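You operate a simulated robot arm through the tools that you are given. There is no shell and no other tool. Be economical: measure what you need, move in short steps, check, and stop when the job is done.

Carry out the task below with a simulated robot arm. There is one attempt and no reset: what you move stays moved.

Task
Peel the film sheet off the purple pad, bin it and wipe the smear off.
Fine: use the white cloth and put it back; leave the blue film sheet alone.

The check looks at the end state, three seconds after you hand in, the way a careful person would. Anything else that was tipped, shoved, dropped, spilled or broken makes it a failure. Flat cloth is picked up by pressing the open fingertips on it (5 to 10 N) and closing them slowly along it; thin cloth reads only 2 to 8 mm in the jaws.

Robot
A 6-joint arm with a two-finger parallel gripper, fixed in place. Base frame: the origin is at the foot of the arm, x ahead of it, y to its left, z up; the work surface is at about z = 86. Units: cm, degrees, N and s.
With the tool pointing down near the work surface it reaches from about 24 to 64 cm from the base axis. Its first joint turns from -66.0 to 66.0 degrees. Payload 2.7 kg.
Tool frame: the origin (TCP) lies between the finger pads and is the grasp point; the fingertips stand 2.3 cm ahead of it; z points along the fingers, y is the line along which they close. Largest opening 9.4 cm; finger width 3.8, thickness 1; the body of the gripper, 5.4 by 9.6 cm, starts 3.9 cm behind the TCP.
Orientation is that of the tool frame in the base frame, as a unit quaternion [x, y, z, w]. With the fingers straight down and closing along the base's y, the tool's x points along the base's -x, its y along +y and its z along -z.

Tools
- The arm moves only by the tool step_arm. Its argument "plan" is one flat list of numbers, 7 for each row, row after row: the turn, a rotation vector about the base's x, y, z in units of 180 degrees (1.0 is 180 degrees), then the shift along the base's x, y, z in units of 400 mm (1.0 is 400 mm), then the closure, from 0 (fully open) to 1 (shut). In form: [ax, ay, az, x, y, z, fingers, ax, ay, az, x, y, z, fingers, ...]. A call has 1 to 12 rows; each row is the pose to reach, as a shift and turn from the pose commanded when the call began. A call with a number of a shift or a turn outside -1 to 1 is refused whole. A row lasts 0.2 s, in which the tool goes at most 5 cm and 8.6 degrees; a call with a longer step from one row to the next is refused whole, and so is a gripper value outside its range. A pose out of reach is approached as far as the arm can. The call stops where the force on the tool passes 40 N (or 10 N more than at its start, if that is more) or the arm is blocked; 0.2 s more then pass. Each finger travels about 4.5 cm/s and halts on what it meets, pressing with about 32 N; the grip force reading is that of the motor and also rises with nothing between the fingers. The clock runs only during rows and for 0.2 s after the last one: add rows that repeat a pose to give the fingers time. It gives the time, the measured TCP pose, the force on the tool (base axes), the opening and the grip force at its end, in the units of the frame above (readings bear some noise).
- Cameras (640 x 400 px; columns grow to the right, rows downward): "scene" is fixed at [7.76, -42.87, 142.04]; the picture's right is [0.79, -0.61, 0.00], its down [-0.25, -0.33, -0.91] and it looks along [0.56, 0.72, -0.41] (base axes); focal length 346 px, centre (320, 200). "wrist" rides on the gripper at [8.7, 1.6, -7.4] in the tool frame; the picture's right is [-0.18, 0.98, 0.00], its down [-0.58, -0.11, -0.81] and it looks along [-0.79, -0.15, 0.59] (tool axes); focal length 243 px, centre (320, 200). There is no depth. A picture from a camera that has moved, and an enlarged one, comes with that camera's place and axes in the base frame and with its lens.
- camera(camera): a new picture of that camera. It takes no simulated time.
- zoom(camera, box): a new picture of the part [left, top, right, bottom] of that camera's present view, enlarged. It takes no simulated time.
- close_job(): hands the job in; it is judged then, once.

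Go step by step. Nothing tells you positions but the pictures and the camera data: compare them with the known pose of the tool, close in by small moves and look again before you grip or let go. The budget is 120 turns and 64 pictures, counting those below and the enlarged ones. Unless the task says otherwise, let go and move clear before handing in, and close with one line.

The tools are called by a JSON object that holds its "fn" and its "kwargs". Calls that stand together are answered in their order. step_arm: Moves the arm, as the interface text tells. Its arguments: {"type":"object","properties":{"plan":{"type":"array"}},"required":["plan"]} The other tools are called the same way: camera (camera) takes a picture; zoom (camera, box) takes an enlarged picture of a part of a camera's view; close_job () hands the job in.

At the start:

```text
time: 0.0
position: [45.28, 10.36, 112.98]
ee_rot: [0.0, 1.0, 0.001, 0.0]
ft_force: [-0.4, -0.1, -0.7]
gripper_width: 9.39
grip_force: 0.1
```

scene: 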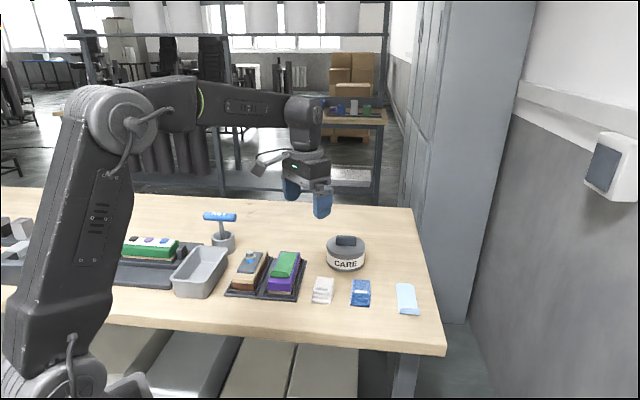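
wrist: 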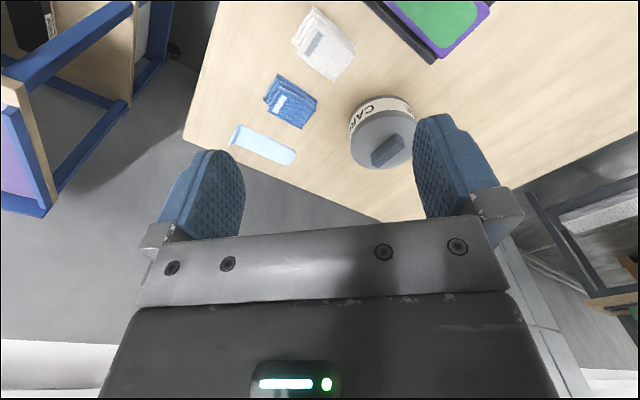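

I see a tray with two pads (a brown one and a purple one), a white cloth, a blue cloth, a light-blue film sheet, a CARE pot and a bin. I'll zoom in for detail.

{"fn": "zoom", "kwargs": {"camera": "scene", "box": [220, 220, 440, 330]}}

{"fn": "zoom", "kwargs": {"camera": "scene", "box": [0, 190, 240, 310]}}

```text
2.91 times, centred on (330, 275) of scene
camera zoom: at [7.76, -42.87, 142.04], right [0.79, -0.61, 0.0], down [-0.25, -0.33, -0.91], along [0.56, 0.72, -0.41], focal length 1007 px, centre (291, -18)
```

zoom: 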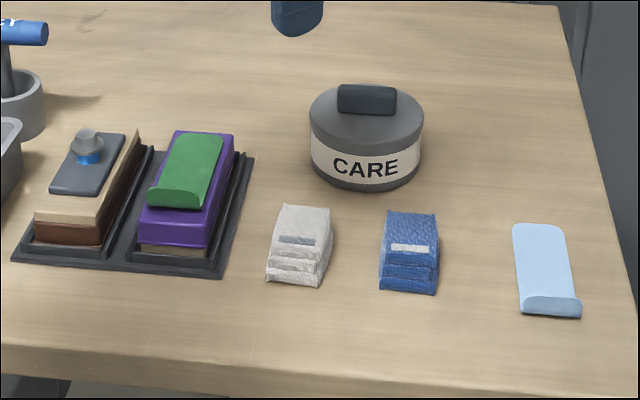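

```text
2.67 times, centred on (120, 250) of scene
camera zoom: at [7.76, -42.87, 142.04], right [0.79, -0.61, 0.0], down [-0.25, -0.33, -0.91], along [0.56, 0.72, -0.41], focal length 923 px, centre (853, 67)
```

zoom: 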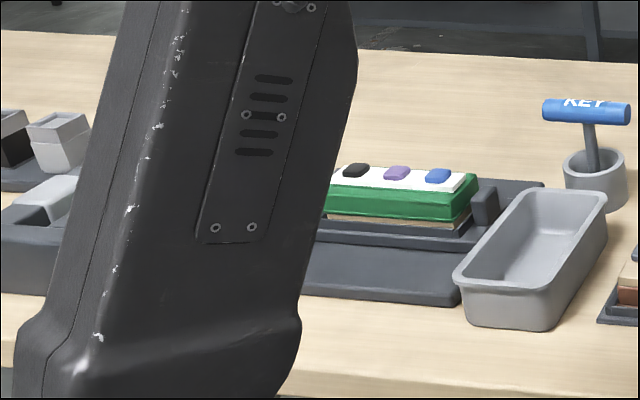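

The green film with a curled lip lies on the purple pad near (45, 20), with the white cloth near (51, 10) and a grey tub near (26, 34). I'll back the arm off so the wrist camera sees the pads.

{"fn": "step_arm", "kwargs": {"plan": [0, 0, 0, -0.1, 0.04, 0, 0, 0, 0, 0, -0.2, 0.08, 0, 0, 0, 0, 0, -0.3, 0.116, 0, 0, 0, 0, 0, -0.3, 0.116, 0, 0]}}

{"fn": "camera", "kwargs": {"camera": "wrist"}}

{"fn": "camera", "kwargs": {"camera": "scene"}}

```text
time: 1.0
position: [33.1, 14.99, 113.11]
ee_rot: [-0.001, 1.0, 0.001, 0.0]
ft_force: [-0.1, 0.6, 0.1]
gripper_width: 9.42
grip_force: 0.0
```

```text
59 pictures are left
camera wrist: at [24.47, 16.43, 120.48], right [0.18, 0.98, 0.0], down [0.58, -0.11, 0.81], along [0.79, -0.15, -0.59], focal length 243 px, centre (320, 200)
```

wrist: 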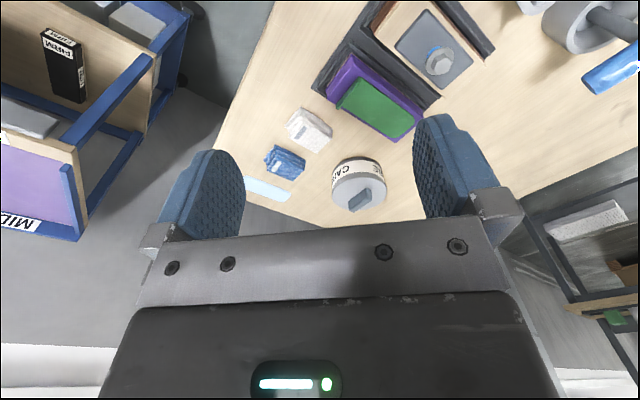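

```text
58 pictures are left
```

scene: 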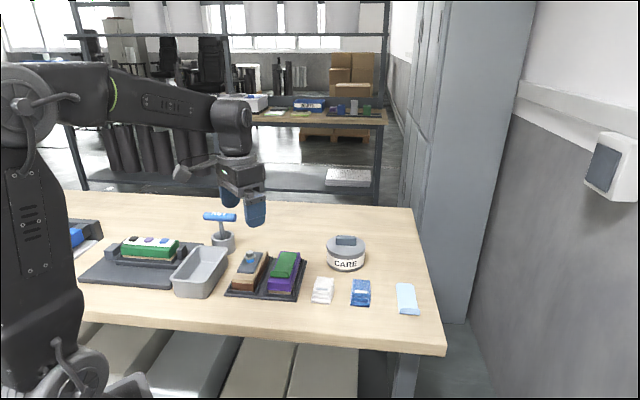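

The pads are in view of the wrist camera. I'll enlarge the film, cloths and tub.

{"fn": "zoom", "kwargs": {"camera": "wrist", "box": [240, 0, 520, 200]}}

{"fn": "zoom", "kwargs": {"camera": "scene", "box": [60, 200, 320, 320]}}

```text
2.00 times, centred on (380, 100) of wrist
camera zoom: at [24.47, 16.43, 120.48], right [0.18, 0.98, 0.0], down [0.58, -0.11, 0.81], along [0.79, -0.15, -0.59], focal length 485 px, centre (200, 400)
```

zoom: 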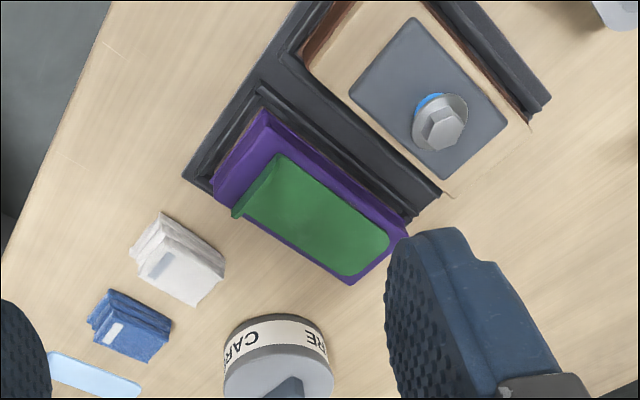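

```text
2.46 times, centred on (190, 260) of scene
camera zoom: at [7.76, -42.87, 142.04], right [0.79, -0.61, 0.0], down [-0.25, -0.33, -0.91], along [0.56, 0.72, -0.41], focal length 852 px, centre (640, 52)
```

zoom: 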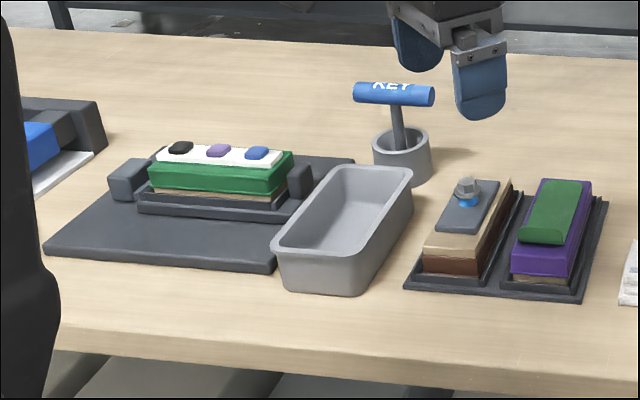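

The film runs about 45° from x, from its lip at about (41.5, 16.7) to about (48.5, 23.5), with its top near z = 92. I'll turn the gripper so it closes along the film axis and hover above the lip for a closer look.

{"fn": "step_arm", "kwargs": {"plan": [0, 0, -0.045, 0.035, 0.007, -0.04, 0, 0, 0, -0.09, 0.07, 0.014, -0.09, 0, 0, 0, -0.135, 0.105, 0.021, -0.14, 0, 0, 0, -0.18, 0.14, 0.028, -0.19, 0, 0, 0, -0.225, 0.175, 0.035, -0.24, 0, 0, 0, -0.25, 0.21, 0.043, -0.28, 0, 0, 0, -0.25, 0.21, 0.043, -0.28, 0]}}

{"fn": "camera", "kwargs": {"camera": "wrist"}}

{"fn": "zoom", "kwargs": {"camera": "scene", "box": [200, 200, 360, 300]}}

```text
time: 2.6
position: [41.62, 16.72, 101.68]
ee_rot: [0.383, 0.924, 0.0, 0.0]
ft_force: [0.2, -0.8, 0.0]
gripper_width: 9.41
grip_force: 0.0
```

```text
55 pictures are left
camera wrist: at [36.56, 23.81, 109.08], right [0.83, 0.56, 0.0], down [0.33, -0.49, 0.81], along [0.46, -0.66, -0.59], focal length 243 px, centre (320, 200)
```

wrist: 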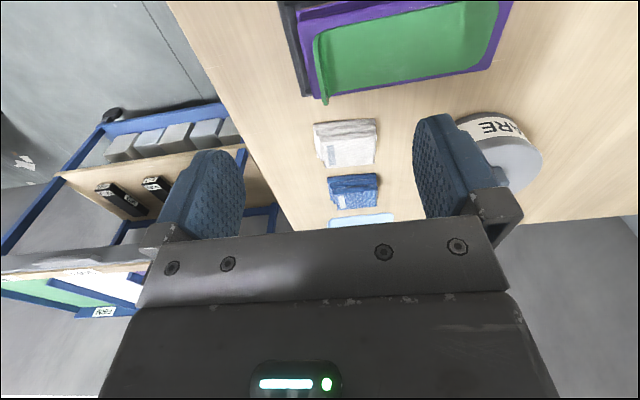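

```text
4.00 times, centred on (280, 250) of scene
camera zoom: at [7.76, -42.87, 142.04], right [0.79, -0.61, 0.0], down [-0.25, -0.33, -0.91], along [0.56, 0.72, -0.41], focal length 1385 px, centre (480, 0)
```

zoom: 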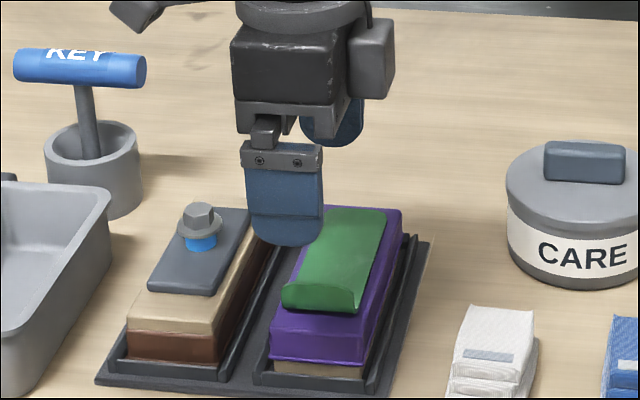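

The lip is nearly beneath the tool. I'll zoom in on its shape.

{"fn": "zoom", "kwargs": {"camera": "wrist", "box": [270, 0, 430, 110]}}

{"fn": "zoom", "kwargs": {"camera": "scene", "box": [260, 245, 310, 302]}}

```text
3.64 times, centred on (350, 55) of wrist
camera zoom: at [36.56, 23.81, 109.08], right [0.83, 0.56, 0.0], down [0.33, -0.49, 0.81], along [0.46, -0.66, -0.59], focal length 882 px, centre (211, 727)
```

zoom: 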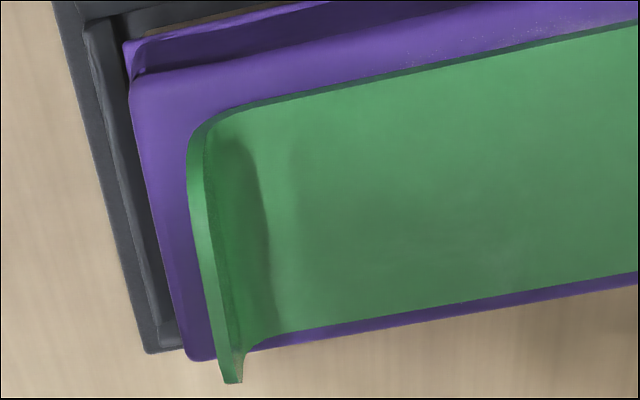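

```text
7.02 times, centred on (285, 274) of scene
camera zoom: at [7.76, -42.87, 142.04], right [0.79, -0.61, 0.0], down [-0.25, -0.33, -0.91], along [0.56, 0.72, -0.41], focal length 2430 px, centre (566, -316)
```

zoom: 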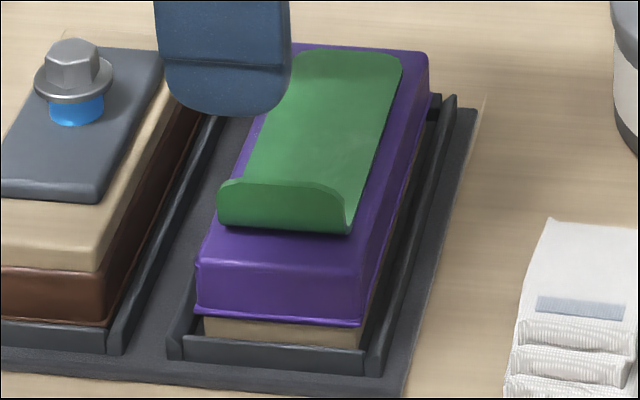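

The lip stands up 1–2 cm and runs across the film. Its middle is at about (41.7, 16.9) and its base at about z = 91. I'll pre-close to about 3.3 cm and descend astride it.

{"fn": "step_arm", "kwargs": {"plan": [0, 0, 0, 0.001, 0.003, 0, 0.65, 0, 0, 0, 0.001, 0.003, 0, 0.65, 0, 0, 0, 0.001, 0.003, 0, 0.65, 0, 0, 0, 0.001, 0.003, -0.05, 0.65, 0, 0, 0, 0.001, 0.003, -0.1, 0.65, 0, 0, 0, 0.001, 0.003, -0.14, 0.65, 0, 0, 0, 0.001, 0.003, -0.16, 0.65, 0, 0, 0, 0.001, 0.003, -0.175, 0.65]}}

{"fn": "zoom", "kwargs": {"camera": "scene", "box": [240, 230, 320, 300]}}

{"fn": "camera", "kwargs": {"camera": "wrist"}}

```text
time: 4.4
position: [41.88, 16.75, 94.76]
ee_rot: [0.382, 0.924, 0.001, 0.001]
ft_force: [-0.5, 0.8, 0.5]
gripper_width: 3.3
grip_force: 0.0
```

```text
5.71 times, centred on (280, 265) of scene
camera zoom: at [7.76, -42.87, 142.04], right [0.79, -0.61, 0.0], down [-0.25, -0.33, -0.91], along [0.56, 0.72, -0.41], focal length 1979 px, centre (549, -171)
```

zoom: 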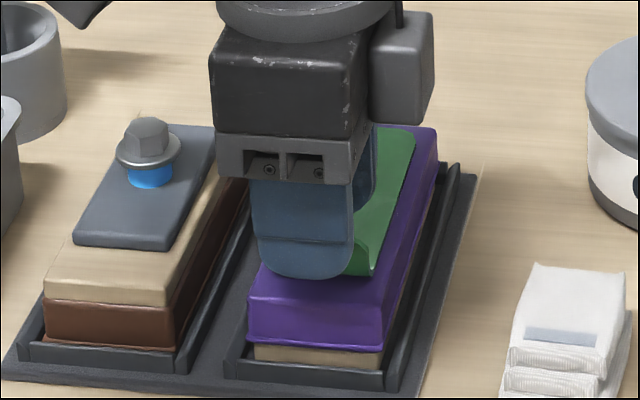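

```text
50 pictures are left
camera wrist: at [36.75, 23.91, 102.08], right [0.82, 0.57, 0.0], down [0.33, -0.49, 0.81], along [0.46, -0.66, -0.59], focal length 243 px, centre (320, 200)
```

wrist: 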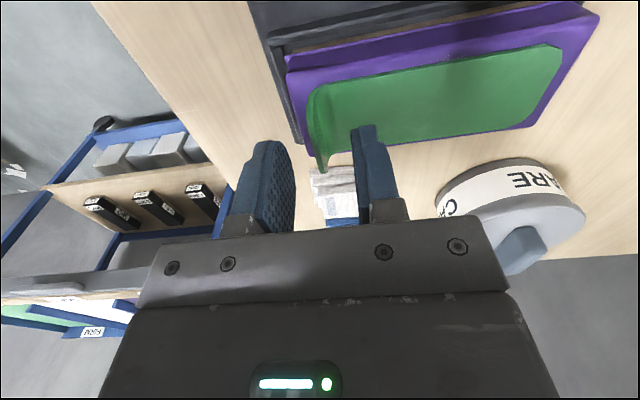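

The jaws straddle the lip well. I'll go down a bit further and close.

{"fn": "step_arm", "kwargs": {"plan": [0, 0, 0, 0.002, -0.002, -0.01, 0.65, 0, 0, 0, 0.004, -0.004, -0.022, 0.65, 0, 0, 0, 0.004, -0.004, -0.022, 0.75, 0, 0, 0, 0.004, -0.004, -0.022, 0.85, 0, 0, 0, 0.004, -0.004, -0.022, 0.95, 0, 0, 0, 0.004, -0.004, -0.022, 1, 0, 0, 0, 0.004, -0.004, -0.022, 1]}}

{"fn": "camera", "kwargs": {"camera": "wrist"}}

```text
time: 6.0
position: [41.88, 16.51, 93.85]
ee_rot: [0.383, 0.924, 0.0, 0.0]
ft_force: [-1.4, -2.0, -0.1]
gripper_width: 0.22
grip_force: 31.7
```

```text
49 pictures are left
camera wrist: at [36.89, 23.72, 101.21], right [0.82, 0.57, 0.0], down [0.33, -0.49, 0.81], along [0.46, -0.66, -0.59], focal length 243 px, centre (320, 200)
```

wrist: 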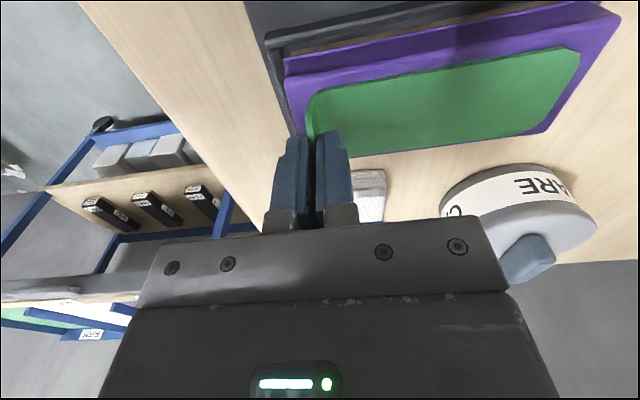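

The lip is held (0.22 cm). Now I'll peel slowly, up and back along the film.

{"fn": "step_arm", "kwargs": {"plan": [0, 0, 0, 0, 0, 0.012, 1, 0, 0, 0, 0.004, 0.004, 0.022, 1, 0, 0, 0, 0.01, 0.01, 0.032, 1, 0, 0, 0, 0.016, 0.016, 0.042, 1, 0, 0, 0, 0.023, 0.023, 0.052, 1, 0, 0, 0, 0.03, 0.03, 0.062, 1, 0, 0, 0, 0.038, 0.038, 0.072, 1, 0, 0, 0, 0.046, 0.046, 0.082, 1, 0, 0, 0, 0.054, 0.054, 0.092, 1, 0, 0, 0, 0.062, 0.062, 0.102, 1, 0, 0, 0, 0.07, 0.07, 0.112, 1, 0, 0, 0, 0.078, 0.078, 0.122, 1]}}

{"fn": "zoom", "kwargs": {"camera": "scene", "box": [220, 190, 360, 300]}}

```text
time: 8.6
position: [44.89, 19.66, 98.73]
ee_rot: [0.382, 0.924, 0.0, 0.001]
ft_force: [0.0, -0.1, 0.0]
gripper_width: 0.23
grip_force: 32.1
```

```text
3.64 times, centred on (290, 245) of scene
camera zoom: at [7.76, -42.87, 142.04], right [0.79, -0.61, 0.0], down [-0.25, -0.33, -0.91], along [0.56, 0.72, -0.41], focal length 1259 px, centre (429, 36)
```

zoom: 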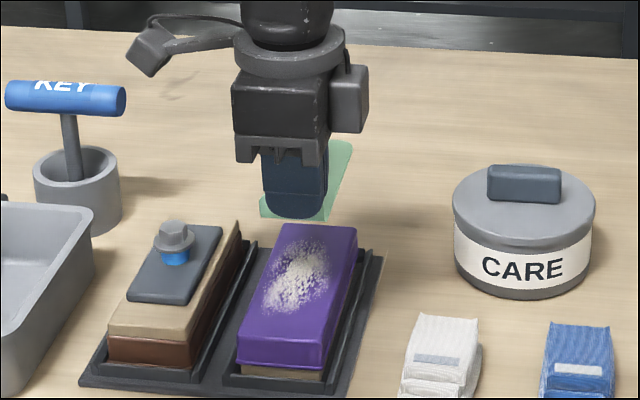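

The film is off and held, and a whitish smear shows on the pad. I'll lift it and carry it to above the grey bin, centred at about (29.3, 33.4).

{"fn": "step_arm", "kwargs": {"plan": [0, 0, 0, 0, 0, 0.07, 1, 0, 0, 0, 0, 0, 0.14, 1, 0, 0, 0, -0.03, 0.015, 0.2, 1, 0, 0, 0, -0.09, 0.05, 0.2, 1, 0, 0, 0, -0.16, 0.09, 0.2, 1, 0, 0, 0, -0.23, 0.13, 0.2, 1, 0, 0, 0, -0.3, 0.17, 0.2, 1, 0, 0, 0, -0.37, 0.21, 0.2, 1, 0, 0, 0, -0.43, 0.24, 0.2, 1, 0, 0, 0, -0.4625, 0.2575, 0.2, 1, 0, 0, 0, -0.4625, 0.2575, 0.2, 1]}}

{"fn": "camera", "kwargs": {"camera": "wrist"}}

{"fn": "zoom", "kwargs": {"camera": "scene", "box": [120, 180, 280, 310]}}

```text
time: 11.0
position: [26.39, 30.01, 106.7]
ee_rot: [0.381, 0.924, 0.0, 0.001]
ft_force: [-0.5, -0.3, 0.6]
gripper_width: 0.22
grip_force: 32.1
```

```text
47 pictures are left
camera wrist: at [21.45, 37.18, 114.18], right [0.82, 0.57, 0.0], down [0.33, -0.49, 0.81], along [0.46, -0.66, -0.59], focal length 243 px, centre (320, 200)
```

wrist: 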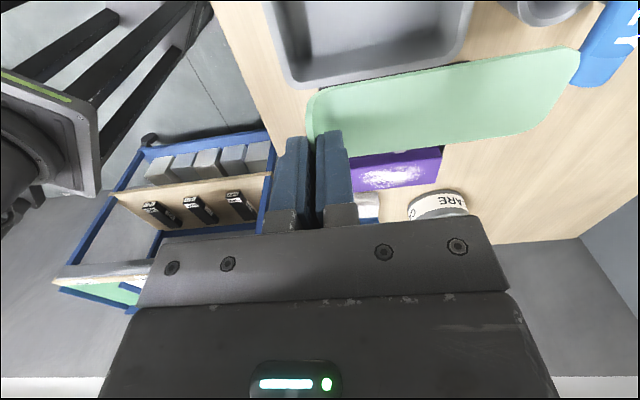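

```text
3.08 times, centred on (200, 245) of scene
camera zoom: at [7.76, -42.86, 142.04], right [0.79, -0.61, 0.0], down [-0.25, -0.33, -0.91], along [0.56, 0.72, -0.41], focal length 1065 px, centre (689, 62)
```

zoom: 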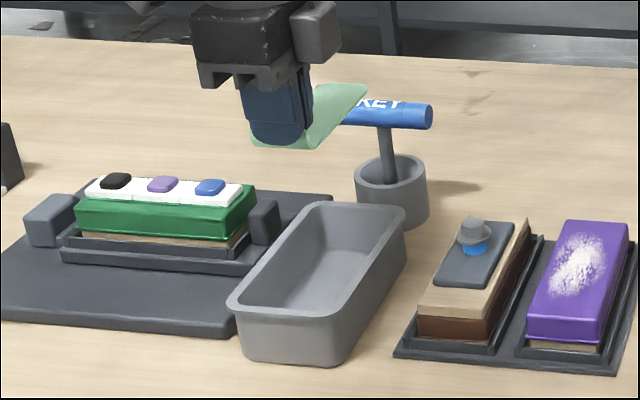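

The film stays flat and parallel to the bin. I'll align it slightly and lower it.

{"fn": "step_arm", "kwargs": {"plan": [0, 0, 0.017, -0.01, 0.005, -0.06, 1, 0, 0, 0.017, -0.01, 0.005, -0.13, 1, 0, 0, 0.017, -0.01, 0.005, -0.2, 1, 0, 0, 0.017, -0.01, 0.005, -0.26, 1, 0, 0, 0.017, -0.01, 0.005, -0.3, 1, 0, 0, 0.017, -0.01, 0.005, -0.3, 1]}}

{"fn": "camera", "kwargs": {"camera": "wrist"}}

{"fn": "zoom", "kwargs": {"camera": "scene", "box": [120, 180, 280, 310]}}

```text
time: 12.4
position: [26.11, 30.41, 94.53]
ee_rot: [0.356, 0.935, 0.001, 0.0]
ft_force: [-0.9, 0.0, 1.5]
gripper_width: 0.22
grip_force: 31.7
```

```text
45 pictures are left
camera wrist: at [20.67, 37.2, 102.06], right [0.79, 0.61, 0.0], down [0.36, -0.47, 0.81], along [0.49, -0.64, -0.59], focal length 243 px, centre (320, 200)
```

wrist: 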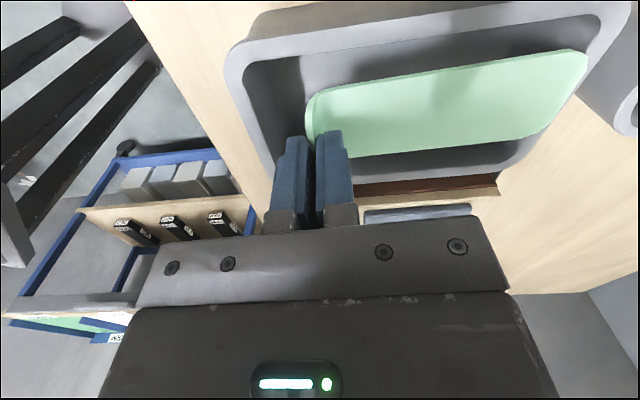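

```text
3.08 times, centred on (200, 245) of scene
camera zoom: at [7.76, -42.87, 142.03], right [0.79, -0.61, 0.0], down [-0.25, -0.33, -0.91], along [0.56, 0.72, -0.41], focal length 1065 px, centre (689, 62)
```

zoom: 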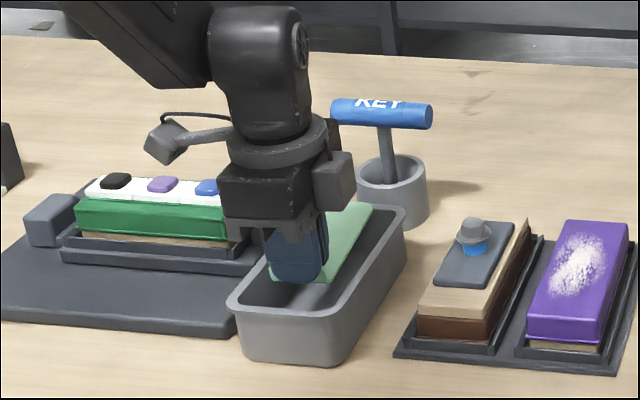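

The film is above the bin interior and slightly toward its far end. I'll shift back a bit and lower into it.

{"fn": "step_arm", "kwargs": {"plan": [0, 0, 0, -0.012, -0.013, -0.01, 1, 0, 0, 0, -0.012, -0.013, -0.03, 1, 0, 0, 0, -0.012, -0.013, -0.05, 1, 0, 0, 0, -0.012, -0.013, -0.055, 1]}}

{"fn": "camera", "kwargs": {"camera": "wrist"}}

{"fn": "zoom", "kwargs": {"camera": "scene", "box": [160, 210, 250, 310]}}

```text
time: 13.4
position: [25.7, 29.8, 92.51]
ee_rot: [0.356, 0.934, 0.002, 0.0]
ft_force: [-0.7, 0.0, 0.3]
gripper_width: 0.26
grip_force: 32.0
```

```text
43 pictures are left
camera wrist: at [20.25, 36.58, 99.87], right [0.79, 0.61, 0.0], down [0.36, -0.47, 0.81], along [0.49, -0.64, -0.59], focal length 243 px, centre (320, 200)
```

wrist: 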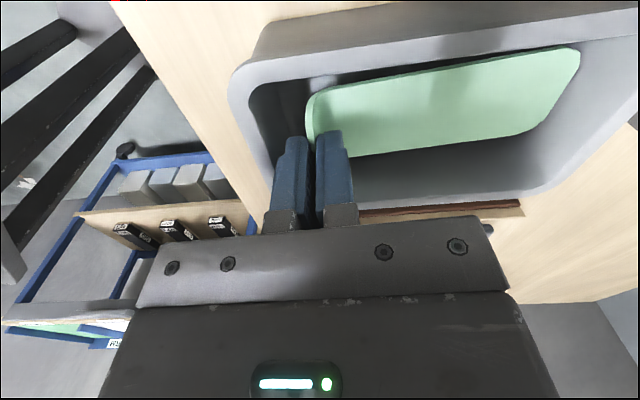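

```text
4.00 times, centred on (205, 260) of scene
camera zoom: at [7.76, -42.87, 142.04], right [0.79, -0.61, 0.0], down [-0.25, -0.33, -0.91], along [0.56, 0.72, -0.41], focal length 1385 px, centre (780, -40)
```

zoom: 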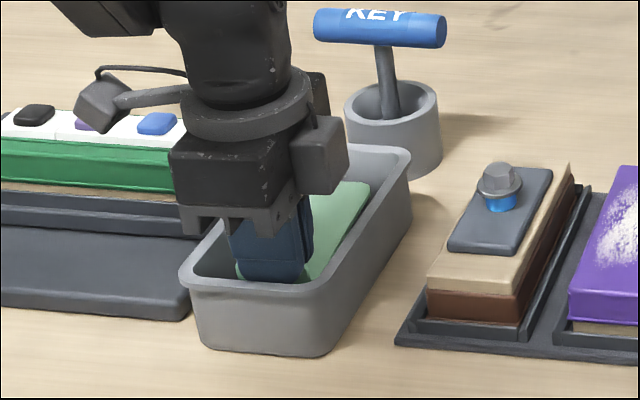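

The film is inside the bin and a little toward its left wall. I'll shift right by 0.8 cm, lower 1 cm and release with a small opening.

{"fn": "step_arm", "kwargs": {"plan": [0, 0, 0, 0.015, -0.014, -0.01, 1, 0, 0, 0, 0.015, -0.014, -0.025, 1, 0, 0, 0, 0.015, -0.014, -0.025, 0.9, 0, 0, 0, 0.015, -0.014, -0.025, 0.82, 0, 0, 0, 0.015, -0.014, -0.025, 0.82, 0, 0, 0, 0.015, -0.014, 0.0, 0.82, 0, 0, 0, 0.015, -0.014, 0.06, 0.82, 0, 0, 0, 0.015, -0.014, 0.15, 0.82, 0, 0, 0, 0.015, -0.014, 0.25, 0.82, 0, 0, 0, 0.015, -0.014, 0.35, 0.82]}}

{"fn": "camera", "kwargs": {"camera": "wrist"}}

{"fn": "zoom", "kwargs": {"camera": "scene", "box": [160, 190, 340, 310]}}

```text
time: 15.6
position: [26.04, 28.94, 106.4]
ee_rot: [0.356, 0.934, 0.001, 0.0]
ft_force: [-0.3, -0.3, 0.0]
gripper_width: 1.68
grip_force: 0.0
```

```text
41 pictures are left
camera wrist: at [20.71, 35.88, 113.87], right [0.79, 0.61, 0.0], down [0.36, -0.47, 0.81], along [0.49, -0.64, -0.59], focal length 243 px, centre (320, 200)
```

wrist: 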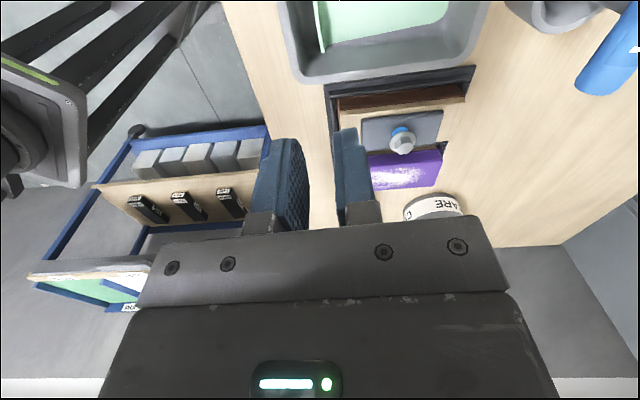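

```text
3.33 times, centred on (250, 250) of scene
camera zoom: at [7.76, -42.87, 142.03], right [0.79, -0.61, 0.0], down [-0.25, -0.33, -0.91], along [0.56, 0.72, -0.41], focal length 1154 px, centre (553, 33)
```

zoom: 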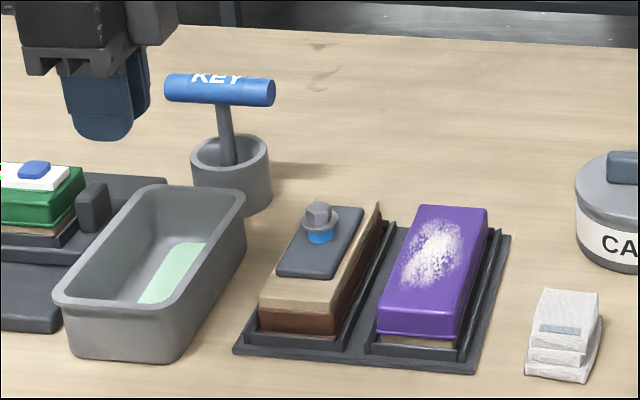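

The film lies in the bin. Next is the white cloth near (50.6, 10.4), so I'll move above it to look.

{"fn": "step_arm", "kwargs": {"plan": [0, 0, -0.017, 0.07, -0.053, 0.02, 0.6, 0, 0, -0.017, 0.15, -0.113, 0.02, 0.4, 0, 0, -0.017, 0.23, -0.173, 0.02, 0.2, 0, 0, -0.017, 0.31, -0.233, 0.02, 0, 0, 0, -0.017, 0.39, -0.293, 0.02, 0, 0, 0, -0.017, 0.47, -0.353, 0.02, 0, 0, 0, -0.017, 0.55, -0.413, 0, 0, 0, 0, -0.017, 0.6, -0.45, -0.04, 0, 0, 0, -0.017, 0.6125, -0.4625, -0.06, 0, 0, 0, -0.017, 0.6125, -0.4625, -0.06, 0]}}

{"fn": "camera", "kwargs": {"camera": "wrist"}}

{"fn": "zoom", "kwargs": {"camera": "scene", "box": [230, 220, 410, 320]}}

```text
time: 17.8
position: [50.65, 10.73, 104.17]
ee_rot: [0.382, 0.924, 0.001, 0.0]
ft_force: [0.6, 0.6, -0.5]
gripper_width: 9.4
grip_force: 0.1
```

```text
39 pictures are left
camera wrist: at [45.64, 17.91, 111.53], right [0.82, 0.57, 0.0], down [0.33, -0.49, 0.81], along [0.46, -0.66, -0.59], focal length 243 px, centre (320, 200)
```

wrist: 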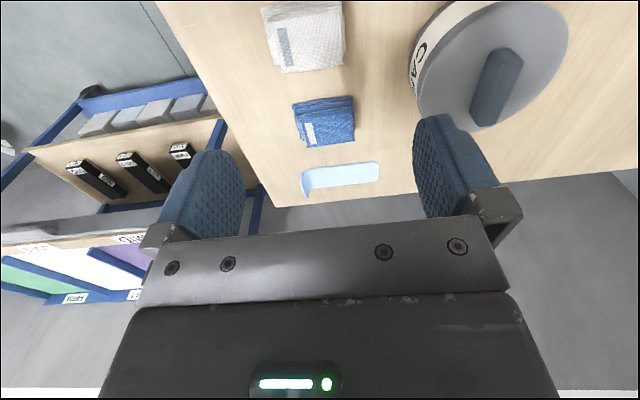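

```text
3.56 times, centred on (320, 270) of scene
camera zoom: at [7.76, -42.87, 142.04], right [0.79, -0.61, 0.0], down [-0.25, -0.33, -0.91], along [0.56, 0.72, -0.41], focal length 1231 px, centre (320, -49)
```

zoom: 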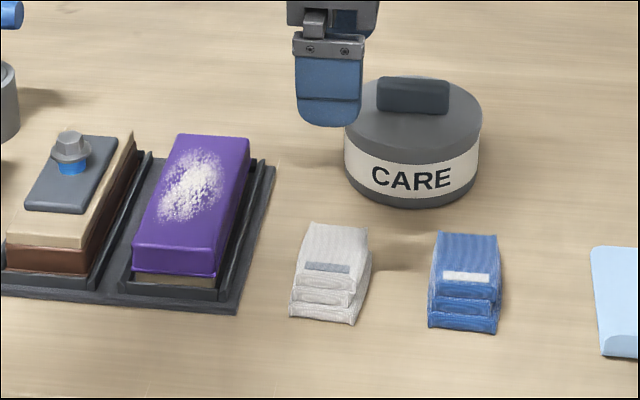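

The cloth is about 6.3 × 5.2 cm, centred near (50.0, 10.1) and square to the 45° line. I'll pre-close to 4 cm and descend to just above it.

{"fn": "step_arm", "kwargs": {"plan": [0, 0, 0, -0.016, -0.015, -0.06, 0.57, 0, 0, 0, -0.016, -0.015, -0.12, 0.57, 0, 0, 0, -0.016, -0.015, -0.18, 0.57, 0, 0, 0, -0.016, -0.015, -0.24, 0.57, 0, 0, 0, -0.016, -0.015, -0.29, 0.57, 0, 0, 0, -0.016, -0.015, -0.317, 0.57, 0, 0, 0, -0.016, -0.015, -0.317, 0.57]}}

{"fn": "camera", "kwargs": {"camera": "wrist"}}

{"fn": "zoom", "kwargs": {"camera": "scene", "box": [280, 240, 380, 310]}}

```text
time: 19.4
position: [49.97, 10.13, 91.54]
ee_rot: [0.381, 0.924, 0.001, 0.0]
ft_force: [0.4, 0.3, -0.2]
gripper_width: 4.02
grip_force: 0.0
```

```text
37 pictures are left
camera wrist: at [44.99, 17.27, 98.89], right [0.82, 0.57, 0.0], down [0.33, -0.49, 0.81], along [0.46, -0.66, -0.59], focal length 243 px, centre (320, 200)
```

wrist: 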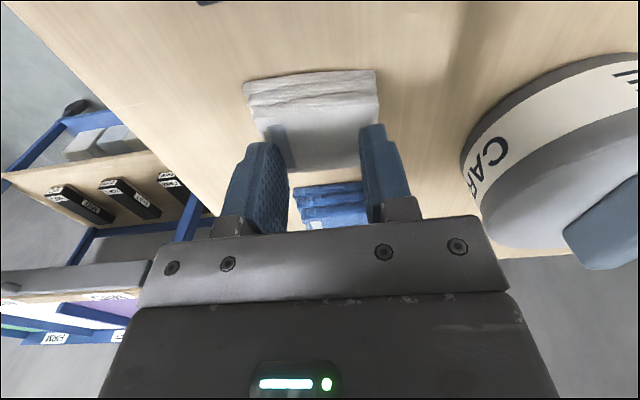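

```text
5.71 times, centred on (330, 275) of scene
camera zoom: at [7.76, -42.87, 142.04], right [0.79, -0.61, 0.0], down [-0.25, -0.33, -0.91], along [0.56, 0.72, -0.41], focal length 1979 px, centre (263, -229)
```

zoom: 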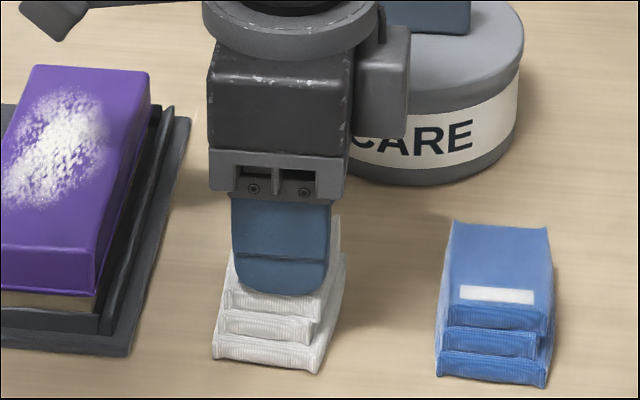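

The gripper is aligned. I'll narrow to 3 cm and descend in small steps until I feel 5–10 N.

{"fn": "step_arm", "kwargs": {"plan": [0, 0, 0, 0, 0, -0.01, 0.68, 0, 0, 0, 0, 0, -0.018, 0.68, 0, 0, 0, 0, 0, -0.025, 0.68, 0, 0, 0, 0, 0, -0.03, 0.68, 0, 0, 0, 0, 0, -0.03, 0.68]}}

```text
time: 20.1
position: [50.21, 10.21, 91.29]
ee_rot: [0.381, 0.925, 0.002, 0.004]
ft_force: [-0.6, -0.5, 5.4]
gripper_width: 2.99
grip_force: 0.0
stopped in row 3: the force on the tool passed its limit (the readings are from after the stop); the commanded pose is now the measured one
```

Contact came at a fingertip height of about z = 89, with 5.4 N pressing now. I'll close slowly, keeping the pressure.

{"fn": "step_arm", "kwargs": {"plan": [0, 0, 0, 0, 0, 0, 0.72, 0, 0, 0, 0, 0, 0, 0.76, 0, 0, 0, 0, 0, 0, 0.8, 0, 0, 0, 0, 0, 0, 0.84, 0, 0, 0, 0, 0, 0, 0.88, 0, 0, 0, 0, 0, 0, 0.92, 0, 0, 0, 0, 0, 0, 0.96, 0, 0, 0, 0, 0, 0, 1, 0, 0, 0, 0, 0, 0, 1, 0, 0, 0, 0, 0, 0, 1]}}

{"fn": "camera", "kwargs": {"camera": "wrist"}}

```text
time: 22.3
position: [50.09, 10.09, 91.28]
ee_rot: [0.382, 0.924, 0.002, 0.003]
ft_force: [-0.6, -3.5, 18.7]
gripper_width: 0.01
grip_force: 31.8
```

```text
35 pictures are left
camera wrist: at [45.08, 17.31, 98.64], right [0.82, 0.57, 0.01], down [0.33, -0.49, 0.81], along [0.46, -0.66, -0.59], focal length 243 px, centre (320, 200)
```

wrist: 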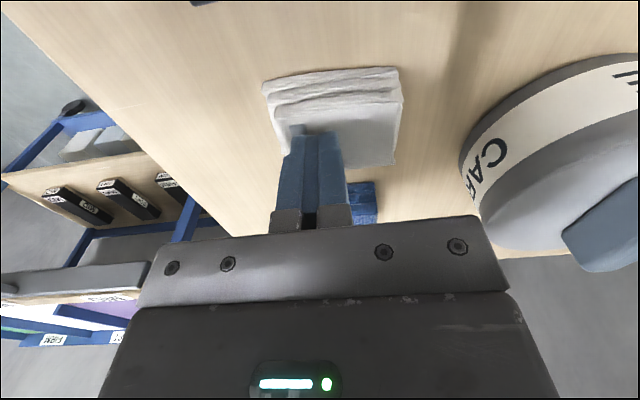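

The jaws closed empty (0.01 cm) and the pressure had risen to 19 N. I'll lift, look, and retry with a gentler touch.

{"fn": "step_arm", "kwargs": {"plan": [0, 0, 0, 0, 0, 0.02, 1, 0, 0, 0, 0, 0, 0.04, 0.8, 0, 0, 0, 0, 0, 0.04, 0.57, 0, 0, 0, 0, 0, 0.04, 0.57, 0, 0, 0, 0, 0, 0.04, 0.57]}}

{"fn": "zoom", "kwargs": {"camera": "wrist", "box": [220, 40, 440, 200]}}

{"fn": "zoom", "kwargs": {"camera": "scene", "box": [280, 240, 380, 310]}}

```text
time: 23.5
position: [50.18, 10.15, 92.74]
ee_rot: [0.382, 0.924, 0.002, 0.002]
ft_force: [0.8, 0.2, -0.3]
gripper_width: 4.06
grip_force: 0.0
```

```text
2.50 times, centred on (330, 120) of wrist
camera zoom: at [45.09, 17.3, 100.19], right [0.82, 0.57, 0.0], down [0.33, -0.49, 0.81], along [0.46, -0.66, -0.59], focal length 606 px, centre (295, 400)
```

zoom: 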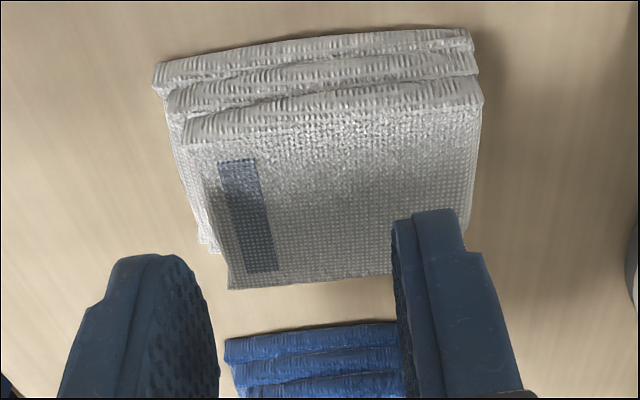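

```text
5.71 times, centred on (330, 275) of scene
camera zoom: at [7.76, -42.87, 142.04], right [0.79, -0.61, 0.0], down [-0.25, -0.33, -0.91], along [0.56, 0.72, -0.41], focal length 1979 px, centre (263, -229)
```

zoom: 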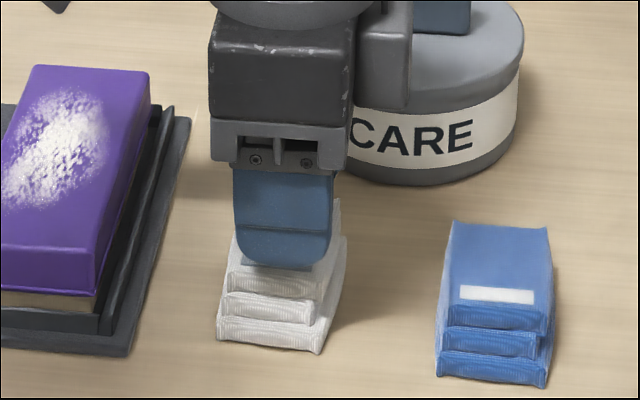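

The cloth slid by about 0.7 cm and is now centred near (50.7, 11). I'll recentre and creep down in tiny steps.

{"fn": "step_arm", "kwargs": {"plan": [0, 0, 0, 0.013, 0.019, 0, 0.57, 0, 0, 0, 0.013, 0.019, -0.02, 0.57, 0, 0, 0, 0.013, 0.019, -0.03, 0.57, 0, 0, 0, 0.013, 0.019, -0.03, 0.57]}}

```text
time: 24.5
position: [50.79, 10.82, 91.52]
ee_rot: [0.382, 0.924, 0.001, 0.002]
ft_force: [0.5, 0.0, 0.7]
gripper_width: 4.03
grip_force: 0.1
```

{"fn": "step_arm", "kwargs": {"plan": [0, 0, 0, 0, 0, -0.002, 0.57, 0, 0, 0, 0, 0, -0.004, 0.57, 0, 0, 0, 0, 0, -0.004, 0.57]}}

```text
time: 25.3
position: [50.68, 10.98, 91.38]
ee_rot: [0.382, 0.924, 0.001, 0.003]
ft_force: [0.2, 0.3, 0.0]
gripper_width: 4.01
grip_force: 0.1
```

There is no contact yet, so I'll continue downward.

{"fn": "step_arm", "kwargs": {"plan": [0, 0, 0, 0, 0, -0.0015, 0.57, 0, 0, 0, 0, 0, -0.003, 0.57, 0, 0, 0, 0, 0, -0.003, 0.57]}}

```text
time: 26.1
position: [50.56, 10.83, 91.35]
ee_rot: [0.383, 0.924, 0.001, 0.003]
ft_force: [-1.1, 0.4, 0.6]
gripper_width: 4.06
grip_force: 0.1
```

{"fn": "step_arm", "kwargs": {"plan": [0, 0, 0, 0, 0, -0.002, 0.57, 0, 0, 0, 0, 0, -0.005, 0.57, 0, 0, 0, 0, 0, -0.005, 0.57]}}

```text
time: 26.9
position: [50.62, 10.88, 91.3]
ee_rot: [0.381, 0.924, 0.001, 0.002]
ft_force: [-4.1, 0.2, 18.8]
gripper_width: 4.11
grip_force: 1.1
```

That made contact at 18.8 N, and it is stiff. I'll back off slightly to get 5–10 N.

{"fn": "step_arm", "kwargs": {"plan": [0, 0, 0, 0, 0, 0.002, 0.57, 0, 0, 0, 0, 0, 0.0025, 0.57, 0, 0, 0, 0, 0, 0.0025, 0.57]}}

```text
time: 27.7
position: [50.66, 10.97, 91.25]
ee_rot: [0.383, 0.924, 0.002, 0.003]
ft_force: [-0.8, 0.6, 19.4]
gripper_width: 4.11
grip_force: 0.3
```

{"fn": "step_arm", "kwargs": {"plan": [0, 0, 0, 0, 0, 0.0025, 0.57, 0, 0, 0, 0, 0, 0.0025, 0.57]}}

```text
time: 28.3
position: [50.59, 10.82, 91.38]
ee_rot: [0.382, 0.924, 0.002, 0.003]
ft_force: [4.4, 0.6, 11.3]
gripper_width: 4.08
grip_force: 0.2
```

{"fn": "step_arm", "kwargs": {"plan": [0, 0, 0, 0, 0, 0.0012, 0.57, 0, 0, 0, 0, 0, 0.0012, 0.59, 0, 0, 0, 0, 0, 0.0012, 0.61, 0, 0, 0, 0, 0, 0.0012, 0.63, 0, 0, 0, 0, 0, 0.0012, 0.65]}}

```text
time: 29.5
position: [50.55, 10.83, 91.24]
ee_rot: [0.382, 0.924, 0.0, 0.001]
ft_force: [-2.4, -3.1, 4.9]
gripper_width: 3.43
grip_force: 1.5
```

The pressure is about 5 N and the fingers are dragging on the cloth. I'll press a hair more and keep closing slowly.

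{"fn": "step_arm", "kwargs": {"plan": [0, 0, 0, 0, 0, -0.0008, 0.66, 0, 0, 0, 0, 0, -0.0008, 0.68, 0, 0, 0, 0, 0, -0.0008, 0.7, 0, 0, 0, 0, 0, -0.0008, 0.72, 0, 0, 0, 0, 0, -0.0008, 0.74, 0, 0, 0, 0, 0, -0.0008, 0.76, 0, 0, 0, 0, 0, -0.0008, 0.78]}}

{"fn": "zoom", "kwargs": {"camera": "scene", "box": [290, 240, 370, 300]}}

```text
time: 31.1
position: [50.56, 10.91, 91.29]
ee_rot: [0.382, 0.924, 0.001, 0.002]
ft_force: [-0.2, -0.3, 0.8]
gripper_width: 2.08
grip_force: 0.2
```

```text
6.67 times, centred on (330, 270) of scene
camera zoom: at [7.76, -42.87, 142.03], right [0.79, -0.61, 0.0], down [-0.25, -0.33, -0.91], along [0.56, 0.72, -0.41], focal length 2308 px, centre (253, -267)
```

zoom: 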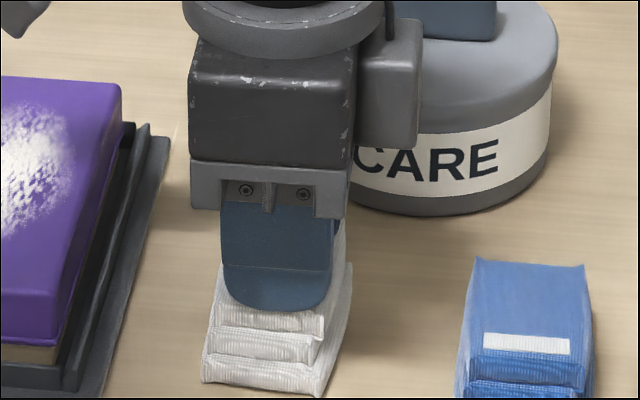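

{"fn": "step_arm", "kwargs": {"plan": [0, 0, 0, 0, 0, -0.0015, 0.78, 0, 0, 0, 0, 0, -0.0025, 0.78, 0, 0, 0, 0, 0, -0.0025, 0.78]}}

```text
time: 31.9
position: [50.59, 10.95, 91.43]
ee_rot: [0.381, 0.924, 0.001, 0.003]
ft_force: [-5.8, -1.8, 11.1]
gripper_width: 2.11
grip_force: 0.0
```

{"fn": "step_arm", "kwargs": {"plan": [0, 0, 0, 0, 0, -0.0003, 0.8, 0, 0, 0, 0, 0, -0.0003, 0.82, 0, 0, 0, 0, 0, -0.0003, 0.84, 0, 0, 0, 0, 0, -0.0003, 0.86]}}

```text
time: 32.9
position: [50.63, 11.02, 91.26]
ee_rot: [0.382, 0.924, 0.002, 0.003]
ft_force: [-3.2, -2.7, 14.9]
gripper_width: 1.78
grip_force: 5.3
```

The opening lags the command and grip force is building, so cloth may be bunching. I'll keep closing slowly.

{"fn": "step_arm", "kwargs": {"plan": [0, 0, 0, 0, 0, 0.0008, 0.88, 0, 0, 0, 0, 0, 0.0008, 0.9, 0, 0, 0, 0, 0, 0.0008, 0.92, 0, 0, 0, 0, 0, 0.0008, 0.94, 0, 0, 0, 0, 0, 0.0008, 0.94]}}

{"fn": "zoom", "kwargs": {"camera": "wrist", "box": [220, 40, 440, 200]}}

```text
time: 34.1
position: [50.59, 10.86, 91.21]
ee_rot: [0.381, 0.924, 0.001, 0.003]
ft_force: [-1.6, -2.3, 9.4]
gripper_width: 0.83
grip_force: 2.9
```

```text
2.50 times, centred on (330, 120) of wrist
camera zoom: at [45.6, 18.11, 98.67], right [0.82, 0.57, 0.0], down [0.33, -0.49, 0.81], along [0.46, -0.66, -0.59], focal length 606 px, centre (295, 400)
```

zoom: 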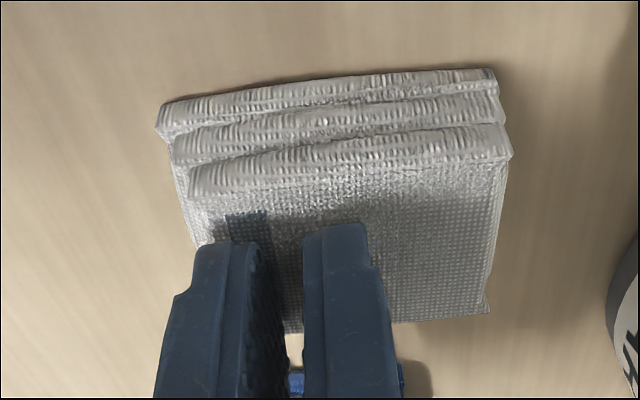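

{"fn": "step_arm", "kwargs": {"plan": [0, 0, 0, 0, 0, 0, 0.95, 0, 0, 0, 0, 0, 0, 0.97, 0, 0, 0, 0, 0, 0, 0.99, 0, 0, 0, 0, 0, 0, 1, 0, 0, 0, 0, 0, 0, 1]}}

```text
time: 35.3
position: [50.59, 10.94, 91.24]
ee_rot: [0.382, 0.924, 0.0, 0.002]
ft_force: [0.4, 0.7, 6.4]
gripper_width: 0.0
grip_force: 32.3
```

It closed empty again. The cloth is really a folded stack about 2.5 cm high, so holding it across its flat sides looks sounder. I'll lift, turn the gripper 90° and look.

{"fn": "step_arm", "kwargs": {"plan": [0, 0, 0, 0, 0, 0.02, 0.9, 0, 0, 0, 0, 0, 0.1, 0.6, 0, 0, 0.047, 0, 0, 0.18, 0.3, 0, 0, 0.094, 0, 0, 0.22, 0, 0, 0, 0.141, 0, 0, 0.22, 0, 0, 0, 0.188, 0, 0, 0.22, 0, 0, 0, 0.235, 0, 0, 0.22, 0, 0, 0, 0.282, 0, 0, 0.22, 0, 0, 0, 0.329, 0, 0, 0.22, 0, 0, 0, 0.376, 0, 0, 0.22, 0, 0, 0, 0.423, 0, 0, 0.22, 0, 0, 0, 0.47, 0, 0, 0.22, 0]}}

{"fn": "step_arm", "kwargs": {"plan": [0, 0, 0.03, 0, 0, 0, 0, 0, 0, 0.03, 0, 0, 0, 0]}}

{"fn": "camera", "kwargs": {"camera": "wrist"}}

{"fn": "zoom", "kwargs": {"camera": "scene", "box": [280, 240, 380, 310]}}

```text
time: 37.9
position: [50.61, 10.84, 100.02]
ee_rot: [-0.342, 0.94, 0.002, 0.001]
ft_force: [0.2, -0.6, 0.2]
gripper_width: 9.4
grip_force: 0.0
```

```text
time: 38.5
position: [50.74, 10.91, 100.05]
ee_rot: [-0.385, 0.923, 0.003, 0.001]
ft_force: [0.4, -0.2, 0.6]
gripper_width: 9.4
grip_force: 0.1
```

```text
30 pictures are left
camera wrist: at [43.38, 5.78, 107.39], right [-0.57, 0.82, 0.0], down [0.49, 0.33, 0.81], along [0.66, 0.46, -0.59], focal length 243 px, centre (320, 200)
```

wrist: 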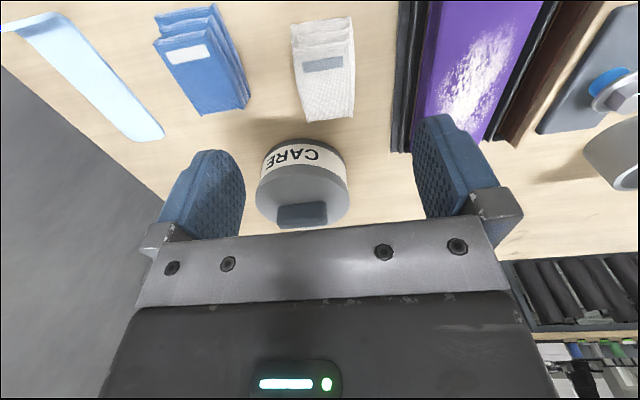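

```text
5.71 times, centred on (330, 275) of scene
camera zoom: at [7.76, -42.87, 142.04], right [0.79, -0.61, 0.0], down [-0.25, -0.33, -0.91], along [0.56, 0.72, -0.41], focal length 1979 px, centre (263, -229)
```

zoom: 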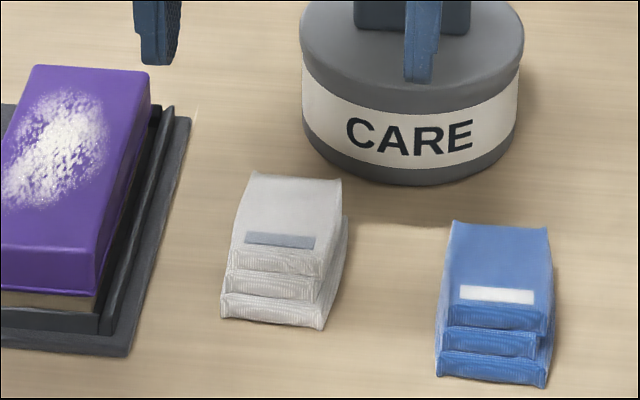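

The cloth has slid about 2.6 cm and is now centred near (51.4, 11.9). I'll set the opening to 6.2 cm (so it clears the blue cloth) and descend to just above it.

{"fn": "step_arm", "kwargs": {"plan": [0, 0, 0, 0.0165, 0.025, 0, 0.34, 0, 0, 0, 0.0165, 0.025, -0.05, 0.34, 0, 0, 0, 0.0165, 0.025, -0.1, 0.34, 0, 0, 0, 0.0165, 0.025, -0.15, 0.34, 0, 0, 0, 0.0165, 0.025, -0.18, 0.34, 0, 0, 0, 0.0165, 0.025, -0.18, 0.34]}}

{"fn": "zoom", "kwargs": {"camera": "wrist", "box": [180, 0, 480, 200]}}

{"fn": "zoom", "kwargs": {"camera": "scene", "box": [280, 240, 380, 310]}}

```text
time: 39.9
position: [51.29, 11.83, 92.96]
ee_rot: [-0.383, 0.924, 0.002, 0.001]
ft_force: [-0.2, 0.5, -0.3]
gripper_width: 6.17
grip_force: 0.0
```

```text
2.00 times, centred on (330, 100) of wrist
camera zoom: at [44.02, 6.79, 100.32], right [-0.57, 0.82, 0.0], down [0.49, 0.33, 0.81], along [0.66, 0.46, -0.59], focal length 485 px, centre (300, 400)
```

zoom: 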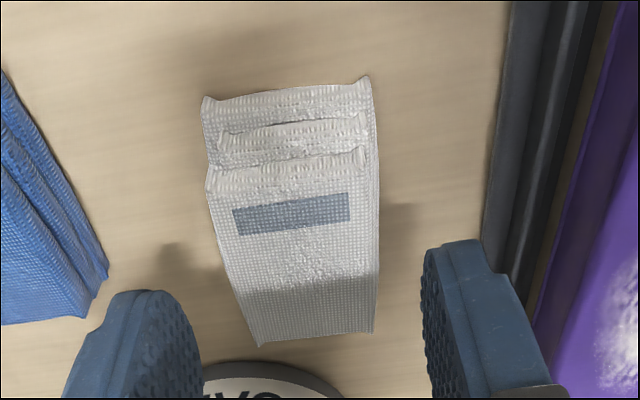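

```text
5.71 times, centred on (330, 275) of scene
camera zoom: at [7.76, -42.87, 142.04], right [0.79, -0.61, 0.0], down [-0.25, -0.33, -0.91], along [0.56, 0.72, -0.41], focal length 1979 px, centre (263, -229)
```

zoom: 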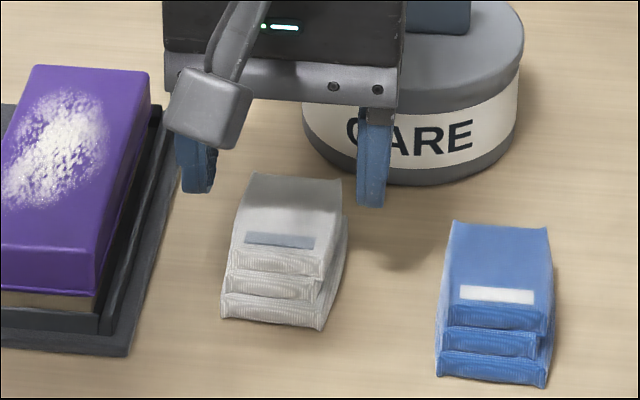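

The fingers straddle the cloth but sit 0.6 cm off-centre. I'll correct that, lower to a tip height of about z = 87 and close gently.

{"fn": "step_arm", "kwargs": {"plan": [0, 0, 0, -0.0105, 0.0105, 0, 0.34, 0, 0, 0, -0.0105, 0.0105, -0.04, 0.34, 0, 0, 0, -0.0105, 0.0105, -0.07, 0.34, 0, 0, 0, -0.0105, 0.0105, -0.09, 0.34, 0, 0, 0, -0.0105, 0.0105, -0.09, 0.42, 0, 0, 0, -0.0105, 0.0105, -0.09, 0.48, 0, 0, 0, -0.0105, 0.0105, -0.09, 0.54, 0, 0, 0, -0.0105, 0.0105, -0.09, 0.6, 0, 0, 0, -0.0105, 0.0105, -0.09, 0.6]}}

{"fn": "zoom", "kwargs": {"camera": "wrist", "box": [180, 0, 480, 200]}}

```text
time: 40.7
position: [51.28, 12.14, 91.21]
ee_rot: [-0.383, 0.924, -0.001, 0.007]
ft_force: [-0.9, -2.0, 5.2]
gripper_width: 6.2
grip_force: 0.0
stopped in row 3: the force on the tool passed its limit (the readings are from after the stop); the commanded pose is now the measured one
```

```text
2.00 times, centred on (330, 100) of wrist
camera zoom: at [43.95, 7.05, 98.47], right [-0.57, 0.82, -0.01], down [0.48, 0.33, 0.81], along [0.67, 0.46, -0.58], focal length 485 px, centre (300, 400)
```

zoom: 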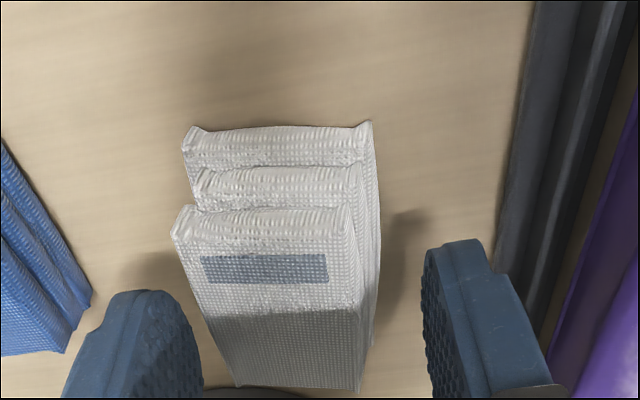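

Something made contact at the same TCP height (91.2). I'll check the scene view to see what is touching.

{"fn": "zoom", "kwargs": {"camera": "scene", "box": [270, 200, 390, 310]}}

{"fn": "camera", "kwargs": {"camera": "wrist"}}

```text
3.64 times, centred on (330, 255) of scene
camera zoom: at [7.75, -42.87, 142.03], right [0.79, -0.61, 0.0], down [-0.25, -0.33, -0.91], along [0.56, 0.72, -0.41], focal length 1259 px, centre (284, 0)
```

zoom: 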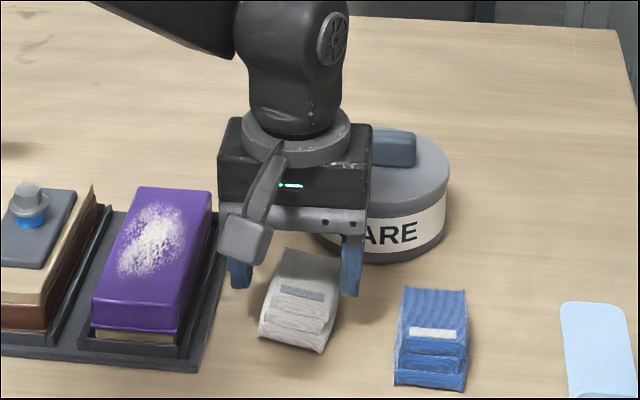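

```text
24 pictures are left
camera wrist: at [43.95, 7.05, 98.47], right [-0.57, 0.82, -0.01], down [0.48, 0.33, 0.81], along [0.67, 0.46, -0.58], focal length 243 px, centre (320, 200)
```

wrist: 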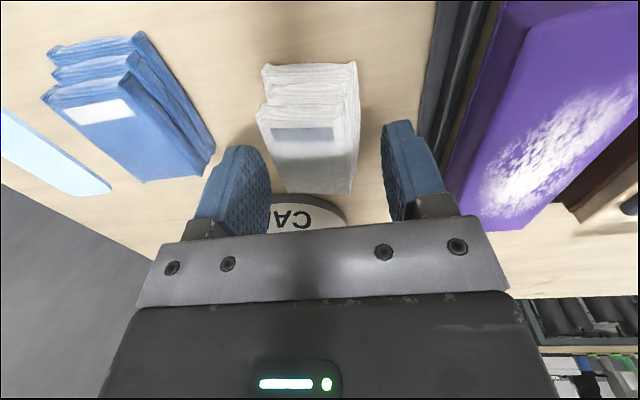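

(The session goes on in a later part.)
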